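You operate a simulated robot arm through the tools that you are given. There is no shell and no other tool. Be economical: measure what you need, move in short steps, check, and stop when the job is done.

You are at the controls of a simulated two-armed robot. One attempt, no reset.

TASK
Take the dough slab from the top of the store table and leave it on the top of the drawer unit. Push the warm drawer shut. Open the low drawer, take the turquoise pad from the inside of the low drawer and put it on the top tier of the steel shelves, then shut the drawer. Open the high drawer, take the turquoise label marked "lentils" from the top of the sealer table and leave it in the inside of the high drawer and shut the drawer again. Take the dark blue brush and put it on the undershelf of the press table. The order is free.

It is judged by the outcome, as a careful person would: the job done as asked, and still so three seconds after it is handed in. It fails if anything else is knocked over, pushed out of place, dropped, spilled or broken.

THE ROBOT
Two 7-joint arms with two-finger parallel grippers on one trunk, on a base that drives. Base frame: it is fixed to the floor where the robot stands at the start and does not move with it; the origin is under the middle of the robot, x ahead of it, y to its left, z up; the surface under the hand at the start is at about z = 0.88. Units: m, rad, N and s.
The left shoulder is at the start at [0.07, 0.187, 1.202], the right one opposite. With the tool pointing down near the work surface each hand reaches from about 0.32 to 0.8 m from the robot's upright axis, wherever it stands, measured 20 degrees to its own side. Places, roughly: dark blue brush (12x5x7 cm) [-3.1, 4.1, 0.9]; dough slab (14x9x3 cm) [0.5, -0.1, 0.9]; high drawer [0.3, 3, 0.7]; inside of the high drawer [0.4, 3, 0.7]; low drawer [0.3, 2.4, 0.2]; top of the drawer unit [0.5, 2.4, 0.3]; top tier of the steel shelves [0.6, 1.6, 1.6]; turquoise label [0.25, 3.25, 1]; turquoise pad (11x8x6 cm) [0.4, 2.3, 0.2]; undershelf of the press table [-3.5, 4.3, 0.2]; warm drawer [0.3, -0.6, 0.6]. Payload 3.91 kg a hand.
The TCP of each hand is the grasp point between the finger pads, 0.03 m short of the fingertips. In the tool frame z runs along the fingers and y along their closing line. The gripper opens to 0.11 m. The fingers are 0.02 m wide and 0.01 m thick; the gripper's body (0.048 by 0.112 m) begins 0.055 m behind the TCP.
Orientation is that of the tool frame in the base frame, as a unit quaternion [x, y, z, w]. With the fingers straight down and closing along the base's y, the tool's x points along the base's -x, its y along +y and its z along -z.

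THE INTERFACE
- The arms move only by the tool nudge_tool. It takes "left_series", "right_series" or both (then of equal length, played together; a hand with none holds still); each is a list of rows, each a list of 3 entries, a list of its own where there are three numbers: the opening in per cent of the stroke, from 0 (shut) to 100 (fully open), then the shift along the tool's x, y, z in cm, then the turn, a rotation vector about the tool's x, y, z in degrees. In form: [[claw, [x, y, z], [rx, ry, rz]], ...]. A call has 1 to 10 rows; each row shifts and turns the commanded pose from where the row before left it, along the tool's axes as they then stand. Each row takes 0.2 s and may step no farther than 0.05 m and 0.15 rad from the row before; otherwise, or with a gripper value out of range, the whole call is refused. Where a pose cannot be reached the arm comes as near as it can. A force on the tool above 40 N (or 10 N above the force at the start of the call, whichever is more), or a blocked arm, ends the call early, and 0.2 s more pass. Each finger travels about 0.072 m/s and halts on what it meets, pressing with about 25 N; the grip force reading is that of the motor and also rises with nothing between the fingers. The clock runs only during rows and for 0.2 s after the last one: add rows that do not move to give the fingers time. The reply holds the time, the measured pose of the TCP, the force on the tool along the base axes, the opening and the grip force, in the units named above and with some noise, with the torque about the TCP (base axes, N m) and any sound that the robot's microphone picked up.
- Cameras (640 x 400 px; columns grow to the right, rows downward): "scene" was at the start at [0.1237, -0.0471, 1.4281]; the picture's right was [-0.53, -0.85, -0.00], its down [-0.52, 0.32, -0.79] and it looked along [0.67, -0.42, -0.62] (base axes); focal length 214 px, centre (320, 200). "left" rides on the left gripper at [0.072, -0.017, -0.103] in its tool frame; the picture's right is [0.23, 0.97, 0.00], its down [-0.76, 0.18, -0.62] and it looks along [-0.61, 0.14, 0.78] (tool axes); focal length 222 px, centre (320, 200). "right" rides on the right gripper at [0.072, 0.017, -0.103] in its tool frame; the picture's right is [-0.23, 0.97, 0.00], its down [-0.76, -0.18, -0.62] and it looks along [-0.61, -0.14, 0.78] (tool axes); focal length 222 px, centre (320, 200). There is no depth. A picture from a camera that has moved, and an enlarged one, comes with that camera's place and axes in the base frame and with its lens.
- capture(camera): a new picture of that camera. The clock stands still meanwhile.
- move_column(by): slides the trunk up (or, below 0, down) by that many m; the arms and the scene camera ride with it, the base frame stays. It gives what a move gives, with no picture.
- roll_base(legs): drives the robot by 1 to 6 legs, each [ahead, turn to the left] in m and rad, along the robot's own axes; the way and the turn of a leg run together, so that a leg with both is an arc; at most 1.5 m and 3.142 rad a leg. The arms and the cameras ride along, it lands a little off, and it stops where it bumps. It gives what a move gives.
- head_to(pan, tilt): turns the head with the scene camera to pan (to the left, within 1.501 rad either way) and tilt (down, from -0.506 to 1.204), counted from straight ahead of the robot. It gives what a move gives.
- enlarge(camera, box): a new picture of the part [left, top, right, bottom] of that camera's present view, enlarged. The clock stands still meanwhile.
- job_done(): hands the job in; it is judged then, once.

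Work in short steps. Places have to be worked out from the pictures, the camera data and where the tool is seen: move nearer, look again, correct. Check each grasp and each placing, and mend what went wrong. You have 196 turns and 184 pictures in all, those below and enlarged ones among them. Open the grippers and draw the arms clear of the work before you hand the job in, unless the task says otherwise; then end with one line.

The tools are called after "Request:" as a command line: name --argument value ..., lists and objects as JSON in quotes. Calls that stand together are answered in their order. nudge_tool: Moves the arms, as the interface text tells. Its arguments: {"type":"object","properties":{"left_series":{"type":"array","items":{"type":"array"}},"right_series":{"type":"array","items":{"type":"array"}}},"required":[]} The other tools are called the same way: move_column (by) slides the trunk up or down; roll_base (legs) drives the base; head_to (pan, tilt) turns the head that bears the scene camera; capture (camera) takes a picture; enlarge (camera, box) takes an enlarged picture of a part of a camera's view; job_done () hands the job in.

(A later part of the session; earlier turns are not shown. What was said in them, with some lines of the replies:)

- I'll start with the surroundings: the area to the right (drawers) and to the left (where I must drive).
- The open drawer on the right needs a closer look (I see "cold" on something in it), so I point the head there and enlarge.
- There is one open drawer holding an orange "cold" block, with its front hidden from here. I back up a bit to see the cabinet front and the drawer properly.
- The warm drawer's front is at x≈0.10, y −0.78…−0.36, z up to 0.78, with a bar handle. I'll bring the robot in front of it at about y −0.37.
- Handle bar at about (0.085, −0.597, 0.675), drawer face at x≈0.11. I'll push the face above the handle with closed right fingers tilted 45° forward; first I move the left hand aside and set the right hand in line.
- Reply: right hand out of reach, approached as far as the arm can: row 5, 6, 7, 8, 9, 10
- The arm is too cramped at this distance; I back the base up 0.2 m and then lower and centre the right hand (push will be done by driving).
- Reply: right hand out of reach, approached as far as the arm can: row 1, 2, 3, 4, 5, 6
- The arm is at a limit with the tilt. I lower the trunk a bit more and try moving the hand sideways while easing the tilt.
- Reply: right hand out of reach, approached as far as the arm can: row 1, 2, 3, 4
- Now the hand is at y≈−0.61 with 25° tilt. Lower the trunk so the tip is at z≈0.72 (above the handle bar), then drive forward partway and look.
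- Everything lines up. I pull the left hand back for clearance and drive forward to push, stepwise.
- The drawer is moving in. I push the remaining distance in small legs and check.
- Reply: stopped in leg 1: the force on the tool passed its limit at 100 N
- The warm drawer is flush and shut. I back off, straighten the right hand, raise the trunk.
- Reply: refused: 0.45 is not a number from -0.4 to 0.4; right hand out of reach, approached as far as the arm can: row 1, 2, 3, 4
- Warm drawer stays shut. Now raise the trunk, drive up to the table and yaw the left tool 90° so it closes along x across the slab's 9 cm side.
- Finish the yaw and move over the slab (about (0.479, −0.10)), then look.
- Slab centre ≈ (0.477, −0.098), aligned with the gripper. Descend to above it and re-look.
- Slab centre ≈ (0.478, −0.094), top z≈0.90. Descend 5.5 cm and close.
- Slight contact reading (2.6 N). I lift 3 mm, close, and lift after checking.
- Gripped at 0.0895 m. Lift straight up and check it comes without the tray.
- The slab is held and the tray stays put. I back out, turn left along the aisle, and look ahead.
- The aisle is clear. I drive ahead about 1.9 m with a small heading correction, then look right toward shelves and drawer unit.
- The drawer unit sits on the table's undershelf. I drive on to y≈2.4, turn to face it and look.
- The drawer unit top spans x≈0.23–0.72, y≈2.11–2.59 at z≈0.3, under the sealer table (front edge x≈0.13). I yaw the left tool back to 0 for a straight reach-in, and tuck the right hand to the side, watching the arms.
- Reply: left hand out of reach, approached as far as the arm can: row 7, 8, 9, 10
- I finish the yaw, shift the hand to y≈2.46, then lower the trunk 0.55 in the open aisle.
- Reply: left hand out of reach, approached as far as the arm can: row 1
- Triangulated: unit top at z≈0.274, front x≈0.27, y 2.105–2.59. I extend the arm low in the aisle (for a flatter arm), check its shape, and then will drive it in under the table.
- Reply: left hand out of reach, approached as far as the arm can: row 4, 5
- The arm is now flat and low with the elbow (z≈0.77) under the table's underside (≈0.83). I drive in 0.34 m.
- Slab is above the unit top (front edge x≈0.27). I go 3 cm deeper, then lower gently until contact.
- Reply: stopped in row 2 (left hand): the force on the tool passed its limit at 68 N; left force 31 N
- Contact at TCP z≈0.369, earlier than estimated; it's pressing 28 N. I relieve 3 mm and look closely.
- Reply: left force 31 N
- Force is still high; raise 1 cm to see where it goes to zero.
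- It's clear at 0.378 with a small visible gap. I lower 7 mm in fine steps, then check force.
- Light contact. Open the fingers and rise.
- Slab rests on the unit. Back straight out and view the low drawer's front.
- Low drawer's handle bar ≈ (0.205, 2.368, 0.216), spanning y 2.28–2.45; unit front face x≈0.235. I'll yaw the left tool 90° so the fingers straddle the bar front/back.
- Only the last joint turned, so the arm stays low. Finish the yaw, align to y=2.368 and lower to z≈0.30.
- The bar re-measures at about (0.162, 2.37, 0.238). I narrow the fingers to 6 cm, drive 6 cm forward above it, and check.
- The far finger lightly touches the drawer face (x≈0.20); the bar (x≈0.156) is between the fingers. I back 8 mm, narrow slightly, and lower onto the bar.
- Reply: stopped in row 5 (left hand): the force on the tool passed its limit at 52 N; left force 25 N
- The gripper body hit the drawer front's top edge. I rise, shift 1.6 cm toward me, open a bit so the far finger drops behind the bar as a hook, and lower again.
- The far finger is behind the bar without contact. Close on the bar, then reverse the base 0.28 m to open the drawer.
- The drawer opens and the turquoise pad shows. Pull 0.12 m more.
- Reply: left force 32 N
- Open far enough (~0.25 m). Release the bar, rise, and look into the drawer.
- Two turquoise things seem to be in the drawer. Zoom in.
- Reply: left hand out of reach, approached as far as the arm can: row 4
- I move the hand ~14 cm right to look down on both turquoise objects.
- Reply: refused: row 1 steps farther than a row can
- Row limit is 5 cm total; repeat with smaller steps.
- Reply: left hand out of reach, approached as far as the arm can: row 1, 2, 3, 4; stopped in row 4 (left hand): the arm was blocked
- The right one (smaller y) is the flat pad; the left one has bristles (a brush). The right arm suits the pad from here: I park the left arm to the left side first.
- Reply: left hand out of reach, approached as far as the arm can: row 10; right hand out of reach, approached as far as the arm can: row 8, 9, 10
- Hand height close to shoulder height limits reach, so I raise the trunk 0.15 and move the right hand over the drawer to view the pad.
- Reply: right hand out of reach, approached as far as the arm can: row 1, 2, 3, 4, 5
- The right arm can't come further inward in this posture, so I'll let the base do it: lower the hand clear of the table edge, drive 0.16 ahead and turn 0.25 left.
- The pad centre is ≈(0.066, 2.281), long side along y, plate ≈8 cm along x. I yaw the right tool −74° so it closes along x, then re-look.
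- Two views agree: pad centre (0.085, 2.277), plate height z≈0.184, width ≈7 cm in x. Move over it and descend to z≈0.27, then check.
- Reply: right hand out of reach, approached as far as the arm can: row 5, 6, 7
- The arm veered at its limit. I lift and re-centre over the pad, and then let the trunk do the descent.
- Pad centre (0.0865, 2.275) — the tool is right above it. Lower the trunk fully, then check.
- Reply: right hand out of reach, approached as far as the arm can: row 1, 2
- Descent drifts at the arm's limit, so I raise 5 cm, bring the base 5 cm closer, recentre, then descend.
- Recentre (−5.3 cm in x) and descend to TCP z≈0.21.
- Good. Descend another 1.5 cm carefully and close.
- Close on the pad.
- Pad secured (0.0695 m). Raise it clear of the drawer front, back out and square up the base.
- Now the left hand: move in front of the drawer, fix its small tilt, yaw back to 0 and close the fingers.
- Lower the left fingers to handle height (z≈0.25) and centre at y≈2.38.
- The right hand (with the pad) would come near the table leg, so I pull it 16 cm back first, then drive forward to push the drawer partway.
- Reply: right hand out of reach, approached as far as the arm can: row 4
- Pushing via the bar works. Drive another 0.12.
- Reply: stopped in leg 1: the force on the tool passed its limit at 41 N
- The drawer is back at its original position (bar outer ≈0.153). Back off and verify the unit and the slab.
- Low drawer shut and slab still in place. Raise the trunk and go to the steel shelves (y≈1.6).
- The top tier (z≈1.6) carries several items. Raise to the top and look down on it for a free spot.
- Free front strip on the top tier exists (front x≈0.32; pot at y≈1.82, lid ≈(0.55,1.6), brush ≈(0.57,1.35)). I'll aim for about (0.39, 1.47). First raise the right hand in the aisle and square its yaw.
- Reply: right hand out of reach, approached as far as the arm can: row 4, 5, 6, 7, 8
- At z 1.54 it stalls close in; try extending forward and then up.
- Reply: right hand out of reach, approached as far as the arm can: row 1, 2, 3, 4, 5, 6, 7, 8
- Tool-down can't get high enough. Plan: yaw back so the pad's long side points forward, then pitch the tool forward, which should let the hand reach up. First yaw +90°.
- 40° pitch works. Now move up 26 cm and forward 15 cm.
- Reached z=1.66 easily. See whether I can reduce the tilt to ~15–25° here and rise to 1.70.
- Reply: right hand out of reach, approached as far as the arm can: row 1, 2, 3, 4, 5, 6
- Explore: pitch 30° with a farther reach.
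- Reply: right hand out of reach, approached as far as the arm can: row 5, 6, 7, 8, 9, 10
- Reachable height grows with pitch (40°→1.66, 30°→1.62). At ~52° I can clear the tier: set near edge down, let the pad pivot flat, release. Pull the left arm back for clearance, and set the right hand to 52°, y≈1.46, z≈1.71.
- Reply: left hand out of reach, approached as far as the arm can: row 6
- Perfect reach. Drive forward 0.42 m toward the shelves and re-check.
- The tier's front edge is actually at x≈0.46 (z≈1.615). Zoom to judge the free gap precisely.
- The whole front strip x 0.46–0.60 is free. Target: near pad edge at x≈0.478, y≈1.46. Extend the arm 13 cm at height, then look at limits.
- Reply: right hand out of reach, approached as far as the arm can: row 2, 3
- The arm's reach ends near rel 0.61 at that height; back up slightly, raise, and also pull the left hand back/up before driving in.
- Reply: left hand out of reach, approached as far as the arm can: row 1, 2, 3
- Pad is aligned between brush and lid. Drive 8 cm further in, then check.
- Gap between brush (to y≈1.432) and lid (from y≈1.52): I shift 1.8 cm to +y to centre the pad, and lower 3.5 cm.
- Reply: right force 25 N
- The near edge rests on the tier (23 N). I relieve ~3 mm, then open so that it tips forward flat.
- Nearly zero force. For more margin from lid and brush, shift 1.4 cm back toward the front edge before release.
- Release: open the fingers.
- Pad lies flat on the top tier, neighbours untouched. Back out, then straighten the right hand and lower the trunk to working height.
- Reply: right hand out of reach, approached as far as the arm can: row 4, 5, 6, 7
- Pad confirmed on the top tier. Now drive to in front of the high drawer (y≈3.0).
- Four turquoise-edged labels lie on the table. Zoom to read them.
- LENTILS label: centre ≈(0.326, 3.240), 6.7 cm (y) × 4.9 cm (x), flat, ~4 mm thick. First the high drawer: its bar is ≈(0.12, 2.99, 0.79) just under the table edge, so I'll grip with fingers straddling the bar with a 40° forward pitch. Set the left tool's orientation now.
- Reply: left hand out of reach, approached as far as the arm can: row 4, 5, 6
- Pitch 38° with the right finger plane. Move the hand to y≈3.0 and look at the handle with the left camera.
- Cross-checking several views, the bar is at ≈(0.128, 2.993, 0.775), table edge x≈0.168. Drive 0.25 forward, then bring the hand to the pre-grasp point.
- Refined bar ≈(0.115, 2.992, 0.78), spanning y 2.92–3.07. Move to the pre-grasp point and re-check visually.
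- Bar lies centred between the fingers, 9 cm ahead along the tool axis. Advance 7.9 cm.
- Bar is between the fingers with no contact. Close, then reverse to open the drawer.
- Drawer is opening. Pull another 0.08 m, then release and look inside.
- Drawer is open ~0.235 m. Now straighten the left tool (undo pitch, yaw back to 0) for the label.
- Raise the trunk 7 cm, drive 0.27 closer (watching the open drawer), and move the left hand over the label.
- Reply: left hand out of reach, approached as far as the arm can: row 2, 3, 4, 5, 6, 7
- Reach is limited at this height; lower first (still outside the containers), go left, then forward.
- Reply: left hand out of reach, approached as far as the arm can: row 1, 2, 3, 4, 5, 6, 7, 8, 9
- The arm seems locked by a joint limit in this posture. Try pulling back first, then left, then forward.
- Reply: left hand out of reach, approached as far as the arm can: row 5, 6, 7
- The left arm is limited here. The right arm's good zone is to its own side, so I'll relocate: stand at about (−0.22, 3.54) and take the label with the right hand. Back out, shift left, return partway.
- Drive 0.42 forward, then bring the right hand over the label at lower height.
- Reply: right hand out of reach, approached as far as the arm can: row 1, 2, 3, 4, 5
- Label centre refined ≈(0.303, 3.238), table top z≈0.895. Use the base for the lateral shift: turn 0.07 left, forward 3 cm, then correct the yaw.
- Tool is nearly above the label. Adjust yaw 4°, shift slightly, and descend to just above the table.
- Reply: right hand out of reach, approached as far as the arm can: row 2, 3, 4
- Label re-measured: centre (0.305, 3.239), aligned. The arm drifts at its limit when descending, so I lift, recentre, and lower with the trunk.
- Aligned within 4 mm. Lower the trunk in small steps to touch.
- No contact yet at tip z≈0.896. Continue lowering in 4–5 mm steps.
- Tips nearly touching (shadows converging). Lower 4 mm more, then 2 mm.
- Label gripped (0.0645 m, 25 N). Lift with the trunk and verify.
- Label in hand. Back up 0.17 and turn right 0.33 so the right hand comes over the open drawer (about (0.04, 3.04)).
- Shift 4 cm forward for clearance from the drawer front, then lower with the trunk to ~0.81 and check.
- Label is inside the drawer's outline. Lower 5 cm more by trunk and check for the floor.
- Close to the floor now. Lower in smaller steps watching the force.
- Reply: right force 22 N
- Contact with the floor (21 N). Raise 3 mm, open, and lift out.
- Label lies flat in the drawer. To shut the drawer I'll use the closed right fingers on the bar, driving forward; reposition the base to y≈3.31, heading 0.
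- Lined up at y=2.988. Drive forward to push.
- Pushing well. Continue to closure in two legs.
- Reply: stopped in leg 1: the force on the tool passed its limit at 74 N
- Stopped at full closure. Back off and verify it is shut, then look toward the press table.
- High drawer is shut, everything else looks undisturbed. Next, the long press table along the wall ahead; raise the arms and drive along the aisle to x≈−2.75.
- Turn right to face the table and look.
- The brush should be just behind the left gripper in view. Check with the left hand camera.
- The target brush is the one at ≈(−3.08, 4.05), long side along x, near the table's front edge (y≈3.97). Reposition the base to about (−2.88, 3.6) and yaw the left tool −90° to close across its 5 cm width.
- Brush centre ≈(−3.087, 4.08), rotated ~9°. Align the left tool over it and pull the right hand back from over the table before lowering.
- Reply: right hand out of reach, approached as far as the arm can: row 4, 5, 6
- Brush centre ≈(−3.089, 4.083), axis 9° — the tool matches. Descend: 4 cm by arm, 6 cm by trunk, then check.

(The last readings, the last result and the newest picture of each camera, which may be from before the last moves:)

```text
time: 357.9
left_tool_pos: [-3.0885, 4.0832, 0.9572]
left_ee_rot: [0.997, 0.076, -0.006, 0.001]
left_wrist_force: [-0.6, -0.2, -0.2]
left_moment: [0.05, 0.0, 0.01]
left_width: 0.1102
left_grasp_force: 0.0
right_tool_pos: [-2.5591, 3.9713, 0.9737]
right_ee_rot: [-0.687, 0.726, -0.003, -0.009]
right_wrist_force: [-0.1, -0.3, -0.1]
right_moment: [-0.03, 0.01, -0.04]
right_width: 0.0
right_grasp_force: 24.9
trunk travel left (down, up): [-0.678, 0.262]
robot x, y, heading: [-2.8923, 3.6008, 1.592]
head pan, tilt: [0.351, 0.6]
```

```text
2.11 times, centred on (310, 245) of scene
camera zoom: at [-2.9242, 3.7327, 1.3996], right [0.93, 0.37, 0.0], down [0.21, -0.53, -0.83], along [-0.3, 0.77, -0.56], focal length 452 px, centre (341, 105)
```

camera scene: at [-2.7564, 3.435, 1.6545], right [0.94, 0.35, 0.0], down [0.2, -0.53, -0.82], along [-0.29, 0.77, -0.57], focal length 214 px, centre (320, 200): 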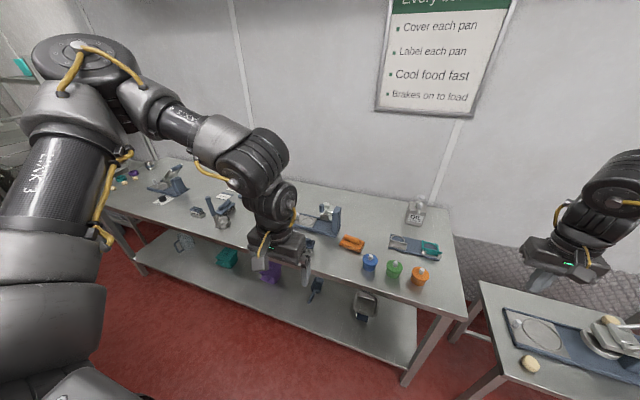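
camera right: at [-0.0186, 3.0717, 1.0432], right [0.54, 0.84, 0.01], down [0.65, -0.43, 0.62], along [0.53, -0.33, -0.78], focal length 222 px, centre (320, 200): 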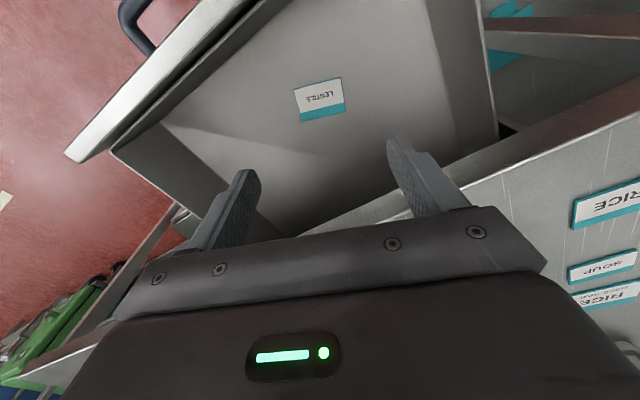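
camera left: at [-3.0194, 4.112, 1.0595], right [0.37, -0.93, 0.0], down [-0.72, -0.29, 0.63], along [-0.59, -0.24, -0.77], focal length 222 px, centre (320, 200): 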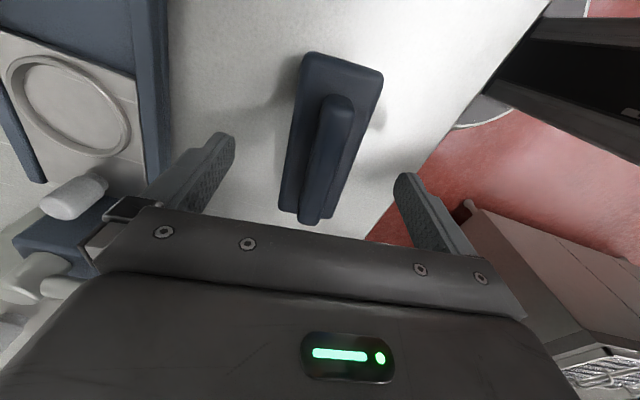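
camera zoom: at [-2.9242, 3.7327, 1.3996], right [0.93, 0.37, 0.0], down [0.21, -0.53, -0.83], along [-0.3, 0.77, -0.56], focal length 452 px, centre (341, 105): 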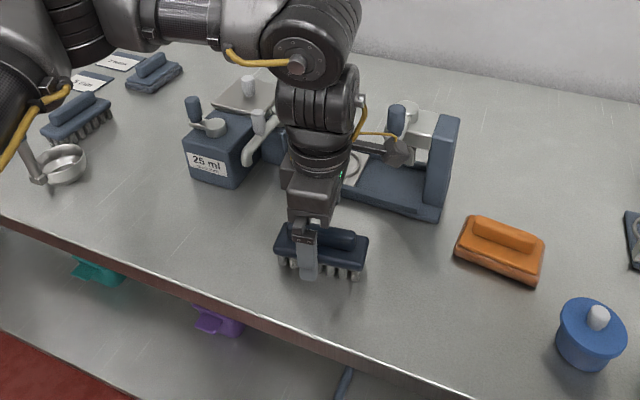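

The dark navy brush sits between the fingers. Lower 2.2 cm and close.

Request:
nudge_tool --left_series '[[100, [0, 0, 1.2], [0, 0, 0]], [100, [0, 0, 1], [0, 0, 0]], [60, [0, 0, 0], [0, 0, 0]], [20, [0, 0, 0], [0, 0, 0]], [20, [0, 0, 0], [0, 0, 0]], [20, [0, 0, 0], [0, 0, 0]], [20, [0, 0, 0], [0, 0, 0]]]'

Request:
move_column --by 0.12

Request:
capture --camera "scene"

```text
time: 359.5
left_tool_pos: [-3.0879, 4.0842, 0.9356]
left_ee_rot: [0.997, 0.076, -0.005, 0.001]
left_wrist_force: [-0.8, -0.5, 0.5]
left_moment: [0.0, -0.03, 0.03]
left_width: 0.0492
left_grasp_force: 24.8
right_tool_pos: [-2.5583, 3.9712, 0.9734]
right_ee_rot: [-0.688, 0.726, -0.003, -0.009]
right_wrist_force: [-0.5, 1.0, 0.0]
right_moment: [-0.02, 0.03, 0.01]
right_width: 0.0
right_grasp_force: 24.9
trunk travel left (down, up): [-0.678, 0.262]
robot x, y, heading: [-2.8914, 3.6009, 1.594]
head pan, tilt: [0.351, 0.6]
```

```text
time: 361.0
left_tool_pos: [-3.0871, 4.0829, 1.0561]
left_ee_rot: [0.997, 0.077, -0.006, 0.002]
left_wrist_force: [-0.7, -0.1, -0.7]
left_moment: [0.0, -0.01, 0.01]
left_width: 0.0495
left_grasp_force: 25.2
right_tool_pos: [-2.5586, 3.9718, 1.0939]
right_ee_rot: [-0.688, 0.726, -0.003, -0.01]
right_wrist_force: [-0.3, -0.3, -0.2]
right_moment: [0.0, -0.02, -0.01]
right_width: 0.0
right_grasp_force: 25.0
trunk travel left (down, up): [-0.798, 0.142]
robot x, y, heading: [-2.8877, 3.6003, 1.595]
head pan, tilt: [0.351, 0.6]
```

```text
29 pictures are left
camera scene: at [-2.9242, 3.7332, 1.5195], right [0.93, 0.37, 0.0], down [0.21, -0.53, -0.82], along [-0.3, 0.77, -0.57], focal length 214 px, centre (320, 200)
```

scene: 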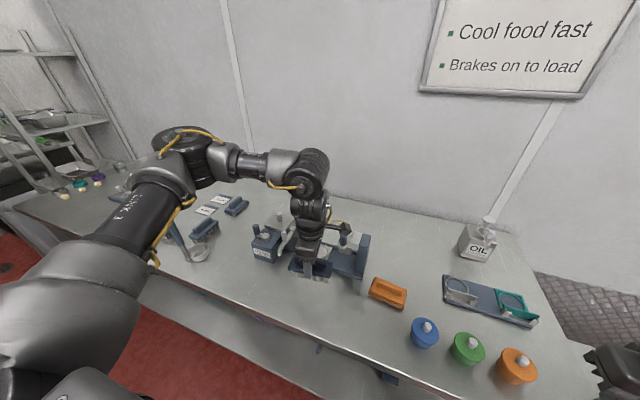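

Brush held (0.049 m). Back away, shift ~0.2 m left, lower the trunk, and inspect the undershelf.

Request:
roll_base --legs '[[-0.2, 0], [0, -0.95], [-0.25, 0], [0, 0.925]]'

Request:
move_column --by -0.4

Request:
move_column --by -0.3

Request:
head_to --pan 0.15 --tilt 0.4

Request:
capture --camera "scene"

```text
time: 368.8
left_tool_pos: [-3.2663, 3.733, 1.0562]
left_ee_rot: [0.998, 0.062, -0.006, 0.001]
left_wrist_force: [0.6, -0.8, -1.4]
left_moment: [0.02, 0.03, -0.04]
left_width: 0.0493
left_grasp_force: 25.1
right_tool_pos: [-2.7411, 3.6054, 1.0937]
right_ee_rot: [-0.676, 0.737, -0.002, -0.009]
right_wrist_force: [0.3, -0.9, -1.1]
right_moment: [0.01, -0.01, -0.02]
right_width: 0.0
right_grasp_force: 25.2
trunk travel left (down, up): [-0.798, 0.142]
robot x, y, heading: [-3.0851, 3.2457, 1.56]
head pan, tilt: [0.351, 0.6]
```

```text
time: 372.6
left_tool_pos: [-3.2669, 3.7321, 0.656]
left_ee_rot: [0.998, 0.061, -0.005, 0.001]
left_wrist_force: [-0.1, 0.1, -0.4]
left_moment: [0.01, 0.0, 0.01]
left_width: 0.0494
left_grasp_force: 24.5
right_tool_pos: [-2.7411, 3.6049, 0.6935]
right_ee_rot: [-0.677, 0.736, -0.003, -0.01]
right_wrist_force: [0.5, -0.7, 0.6]
right_moment: [0.01, 0.01, 0.01]
right_width: 0.0002
right_grasp_force: 24.5
trunk travel left (down, up): [-0.398, 0.542]
robot x, y, heading: [-3.0844, 3.2432, 1.562]
head pan, tilt: [0.351, 0.6]
```

```text
time: 375.6
left_tool_pos: [-3.267, 3.7328, 0.3559]
left_ee_rot: [0.998, 0.062, -0.006, 0.002]
left_wrist_force: [-0.4, 0.2, -1.4]
left_moment: [-0.01, -0.01, -0.01]
left_width: 0.0493
left_grasp_force: 24.6
right_tool_pos: [-2.7416, 3.605, 0.3923]
right_ee_rot: [-0.676, 0.737, -0.003, -0.009]
right_wrist_force: [0.0, -0.2, 0.5]
right_moment: [-0.01, 0.0, -0.03]
right_width: 0.0
right_grasp_force: 24.7
trunk travel left (down, up): [-0.098, 0.842]
robot x, y, heading: [-3.0883, 3.2469, 1.555]
head pan, tilt: [0.351, 0.6]
```

```text
time: 376.4
left_tool_pos: [-3.2661, 3.7336, 0.3546]
left_ee_rot: [0.998, 0.06, -0.006, 0.001]
left_wrist_force: [-0.4, 0.2, -1.8]
left_moment: [-0.01, -0.02, 0.04]
left_width: 0.0494
left_grasp_force: 25.1
right_tool_pos: [-2.7406, 3.6053, 0.393]
right_ee_rot: [-0.677, 0.736, -0.003, -0.009]
right_wrist_force: [0.0, 0.4, -0.6]
right_moment: [-0.01, 0.0, -0.01]
right_width: 0.0001
right_grasp_force: 25.1
trunk travel left (down, up): [-0.098, 0.842]
robot x, y, heading: [-3.0853, 3.2447, 1.561]
head pan, tilt: [0.15, 0.4]
```

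```text
28 pictures are left
camera scene: at [-3.0981, 3.3866, 0.8377], right [0.99, 0.14, 0.0], down [0.06, -0.39, -0.92], along [-0.13, 0.91, -0.39], focal length 214 px, centre (320, 200)
```

scene: 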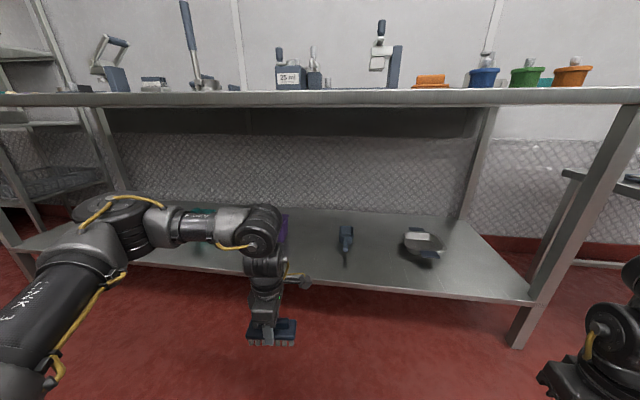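

The left arm fits under the table. Drive 0.28 forward, then extend the left hand to y≈4.13 and look.

Request:
roll_base --legs '[[0.28, 0.0]]'

Request:
nudge_tool --left_series '[[20, [0, -3, 0], [0, 0, 0]], [20, [0, -3, 0], [0, 0, 0]], [20, [0, -3, 0], [0, 0, 0]], [20, [0, -3, 0], [0, 0, 0]]]'

Request:
capture --camera "scene"

Request:
capture --camera "left"

```text
time: 378.3
left_tool_pos: [-3.269, 4.0129, 0.3568]
left_ee_rot: [0.998, 0.064, -0.006, 0.001]
left_wrist_force: [0.5, -0.2, -0.3]
left_moment: [0.0, -0.03, -0.02]
left_width: 0.0494
left_grasp_force: 25.0
right_tool_pos: [-2.7421, 3.8891, 0.3941]
right_ee_rot: [-0.679, 0.734, -0.003, -0.009]
right_wrist_force: [0.6, -0.5, 0.2]
right_moment: [-0.02, 0.02, -0.01]
right_width: 0.0
right_grasp_force: 25.1
trunk travel left (down, up): [-0.098, 0.842]
robot x, y, heading: [-3.0838, 3.5295, 1.567]
head pan, tilt: [0.15, 0.4]
```

```text
time: 379.3
left_tool_pos: [-3.2826, 4.1334, 0.3546]
left_ee_rot: [0.998, 0.063, -0.006, 0.002]
left_wrist_force: [0.2, 0.6, -0.8]
left_moment: [-0.01, 0.01, -0.01]
left_width: 0.0492
left_grasp_force: 25.6
right_tool_pos: [-2.7416, 3.8895, 0.3933]
right_ee_rot: [-0.677, 0.736, -0.002, -0.01]
right_wrist_force: [-1.2, 0.5, -0.5]
right_moment: [-0.01, 0.0, 0.03]
right_width: 0.0
right_grasp_force: 24.9
trunk travel left (down, up): [-0.098, 0.842]
robot x, y, heading: [-3.0836, 3.5279, 1.568]
head pan, tilt: [0.15, 0.4]
```

```text
27 pictures are left
camera scene: at [-3.0972, 3.6682, 0.8377], right [0.99, 0.15, 0.0], down [0.06, -0.39, -0.92], along [-0.14, 0.91, -0.39], focal length 214 px, centre (320, 200)
```

scene: 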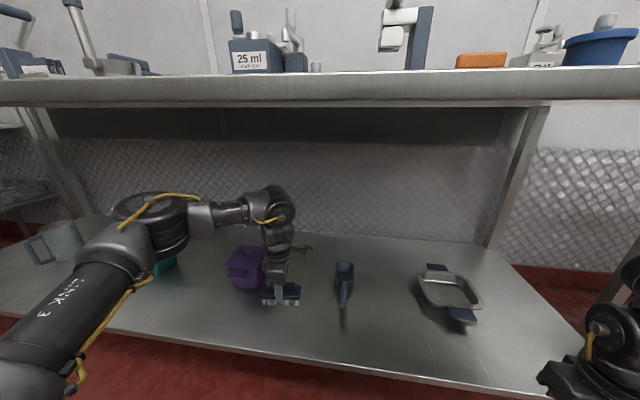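

```text
26 pictures are left
camera left: at [-3.2136, 4.1597, 0.4567], right [0.35, -0.94, 0.0], down [-0.73, -0.27, 0.63], along [-0.59, -0.22, -0.77], focal length 222 px, centre (320, 200)
```

left: 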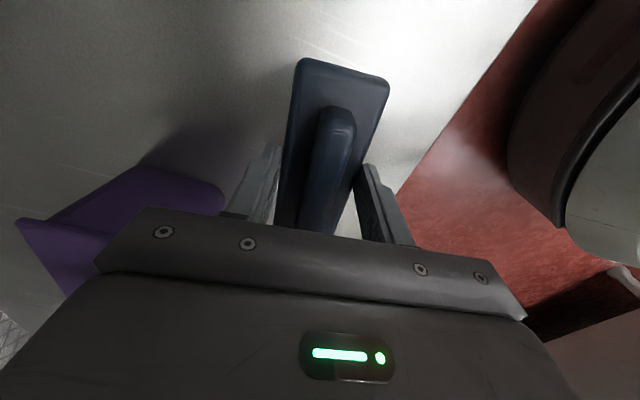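

Clear of the purple box and scoop. Lower with the trunk gradually.

Request:
move_column --by -0.06

Request:
capture --camera "left"

Request:
enlarge --camera "scene" --box '[200, 200, 380, 320]'

```text
time: 380.3
left_tool_pos: [-3.2817, 4.1323, 0.2956]
left_ee_rot: [0.998, 0.064, -0.005, 0.001]
left_wrist_force: [-1.0, -0.9, 6.6]
left_moment: [-0.1, 0.16, -0.01]
left_width: 0.0492
left_grasp_force: 24.8
right_tool_pos: [-2.7419, 3.8871, 0.3337]
right_ee_rot: [-0.678, 0.735, -0.002, -0.01]
right_wrist_force: [-1.1, 0.1, 0.7]
right_moment: [-0.01, -0.01, 0.03]
right_width: 0.0
right_grasp_force: 24.7
trunk travel left (down, up): [-0.038, 0.902]
robot x, y, heading: [-3.081, 3.5258, 1.57]
head pan, tilt: [0.15, 0.4]
```

```text
25 pictures are left
camera left: at [-3.2136, 4.1594, 0.3978], right [0.35, -0.94, 0.0], down [-0.73, -0.27, 0.63], along [-0.59, -0.22, -0.78], focal length 222 px, centre (320, 200)
```

left: 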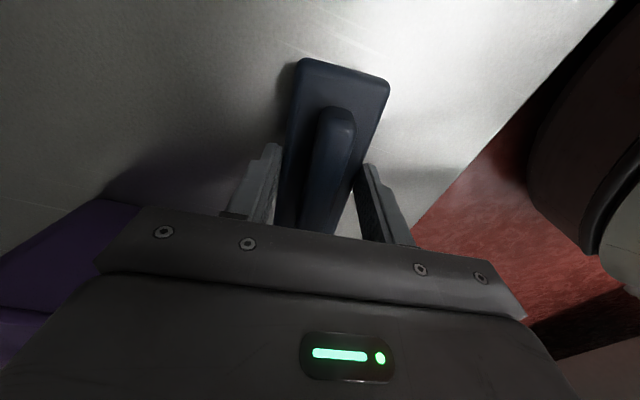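

```text
3.33 times, centred on (290, 260) of scene
camera zoom: at [-3.0971, 3.6676, 0.778], right [0.99, 0.15, 0.0], down [0.06, -0.38, -0.92], along [-0.14, 0.91, -0.39], focal length 715 px, centre (420, 0)
```

zoom: 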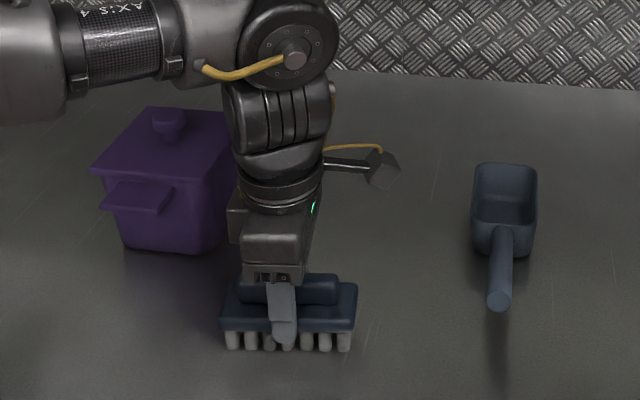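

Brush touches the shelf (6.6 N). Open and raise the trunk.

Request:
nudge_tool --left_series '[[60, [0, 0, 0], [0, 0, 0]], [75, [0, 0, 0], [0, 0, 0]], [75, [0, 0, 0], [0, 0, 0]]]'

Request:
move_column --by 0.08

Request:
capture --camera "scene"

```text
time: 381.1
left_tool_pos: [-3.283, 4.1315, 0.2948]
left_ee_rot: [0.998, 0.064, -0.006, 0.002]
left_wrist_force: [1.2, 0.5, -0.7]
left_moment: [-0.02, 0.0, 0.04]
left_width: 0.0828
left_grasp_force: 0.1
right_tool_pos: [-2.7423, 3.8884, 0.3334]
right_ee_rot: [-0.678, 0.735, -0.003, -0.009]
right_wrist_force: [1.0, 0.2, -0.9]
right_moment: [-0.02, 0.06, 0.04]
right_width: 0.0002
right_grasp_force: 24.8
trunk travel left (down, up): [-0.038, 0.902]
robot x, y, heading: [-3.0807, 3.5254, 1.571]
head pan, tilt: [0.15, 0.4]
```

```text
time: 382.3
left_tool_pos: [-3.2828, 4.1331, 0.3734]
left_ee_rot: [0.998, 0.063, -0.006, 0.002]
left_wrist_force: [0.1, -0.4, 0.5]
left_moment: [0.02, -0.01, 0.03]
left_width: 0.0824
left_grasp_force: 0.1
right_tool_pos: [-2.7418, 3.8912, 0.4123]
right_ee_rot: [-0.678, 0.735, -0.003, -0.009]
right_wrist_force: [0.1, -0.2, 0.6]
right_moment: [-0.01, 0.01, 0.0]
right_width: 0.0002
right_grasp_force: 25.1
trunk travel left (down, up): [-0.118, 0.822]
robot x, y, heading: [-3.0849, 3.5287, 1.571]
head pan, tilt: [0.15, 0.4]
```

```text
23 pictures are left
camera scene: at [-3.0972, 3.6683, 0.8577], right [0.99, 0.15, 0.0], down [0.06, -0.39, -0.92], along [-0.14, 0.91, -0.39], focal length 214 px, centre (320, 200)
```

scene: 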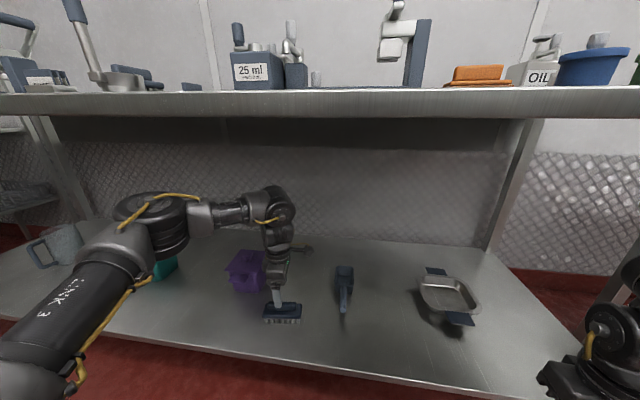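

Brush stands on the undershelf, clear of the fingers. Back out, open both grippers and take a last look.

Request:
roll_base --legs '[[-0.4, 0]]'

Request:
nudge_tool --left_series '[[100, [0, 0, 0], [0, 0, 0]], [100, [0, 0, 0], [0, 0, 0]], [100, [0, 0, 0], [0, 0, 0]], [100, [0, 0, 0], [0, 0, 0]]]' --right_series '[[40, [0, 0, 0], [0, 0, 0]], [80, [0, 0, 0], [0, 0, 0]], [100, [0, 0, 0], [0, 0, 0]], [100, [0, 0, 0], [0, 0, 0]]]'

Request:
capture --camera "scene"

```text
time: 384.8
left_tool_pos: [-3.2865, 3.7309, 0.3743]
left_ee_rot: [0.998, 0.067, -0.006, 0.001]
left_wrist_force: [-0.2, 0.0, -0.3]
left_moment: [-0.02, -0.01, -0.02]
left_width: 0.0827
left_grasp_force: 0.0
right_tool_pos: [-2.7429, 3.4917, 0.413]
right_ee_rot: [-0.681, 0.732, -0.003, -0.009]
right_wrist_force: [0.2, 0.1, 0.5]
right_moment: [-0.01, -0.01, -0.02]
right_width: 0.0
right_grasp_force: 24.7
trunk travel left (down, up): [-0.118, 0.822]
robot x, y, heading: [-3.0846, 3.1283, 1.575]
head pan, tilt: [0.15, 0.4]
```

```text
time: 385.8
left_tool_pos: [-3.2865, 3.7308, 0.3742]
left_ee_rot: [0.998, 0.067, -0.005, 0.001]
left_wrist_force: [-0.7, 0.7, -0.2]
left_moment: [0.02, -0.01, 0.0]
left_width: 0.11
left_grasp_force: 0.1
right_tool_pos: [-2.7448, 3.4918, 0.4135]
right_ee_rot: [-0.68, 0.733, -0.003, -0.009]
right_wrist_force: [0.4, 1.0, -0.7]
right_moment: [0.02, -0.02, -0.01]
right_width: 0.1097
right_grasp_force: 0.2
trunk travel left (down, up): [-0.118, 0.822]
robot x, y, heading: [-3.0809, 3.1282, 1.579]
head pan, tilt: [0.15, 0.4]
```

```text
22 pictures are left
camera scene: at [-3.0979, 3.2688, 0.8578], right [0.99, 0.15, 0.0], down [0.06, -0.38, -0.92], along [-0.14, 0.91, -0.39], focal length 214 px, centre (320, 200)
```

scene: 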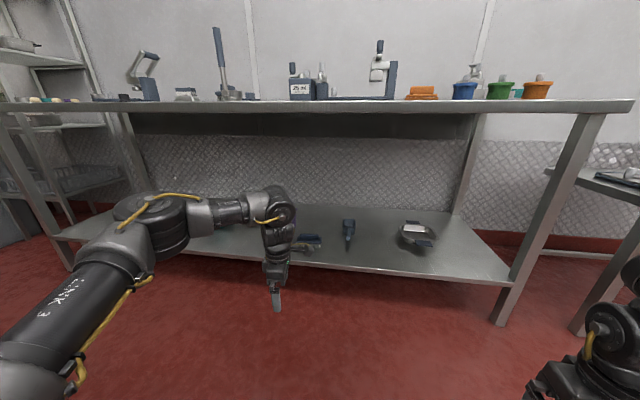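

All parts are done: the brush is on the undershelf, the arms are clear and the grippers are open. I hand the job in.

Request:
job_done

```text
The job is handed in.
```

The whole job is done and handed in. The dough slab is on the drawer unit and the warm drawer is shut. The turquoise pad is on the top shelf tier, with the low drawer shut again. The "lentils" label is in the shut high drawer, and the dark blue brush is on the press table's undershelf.
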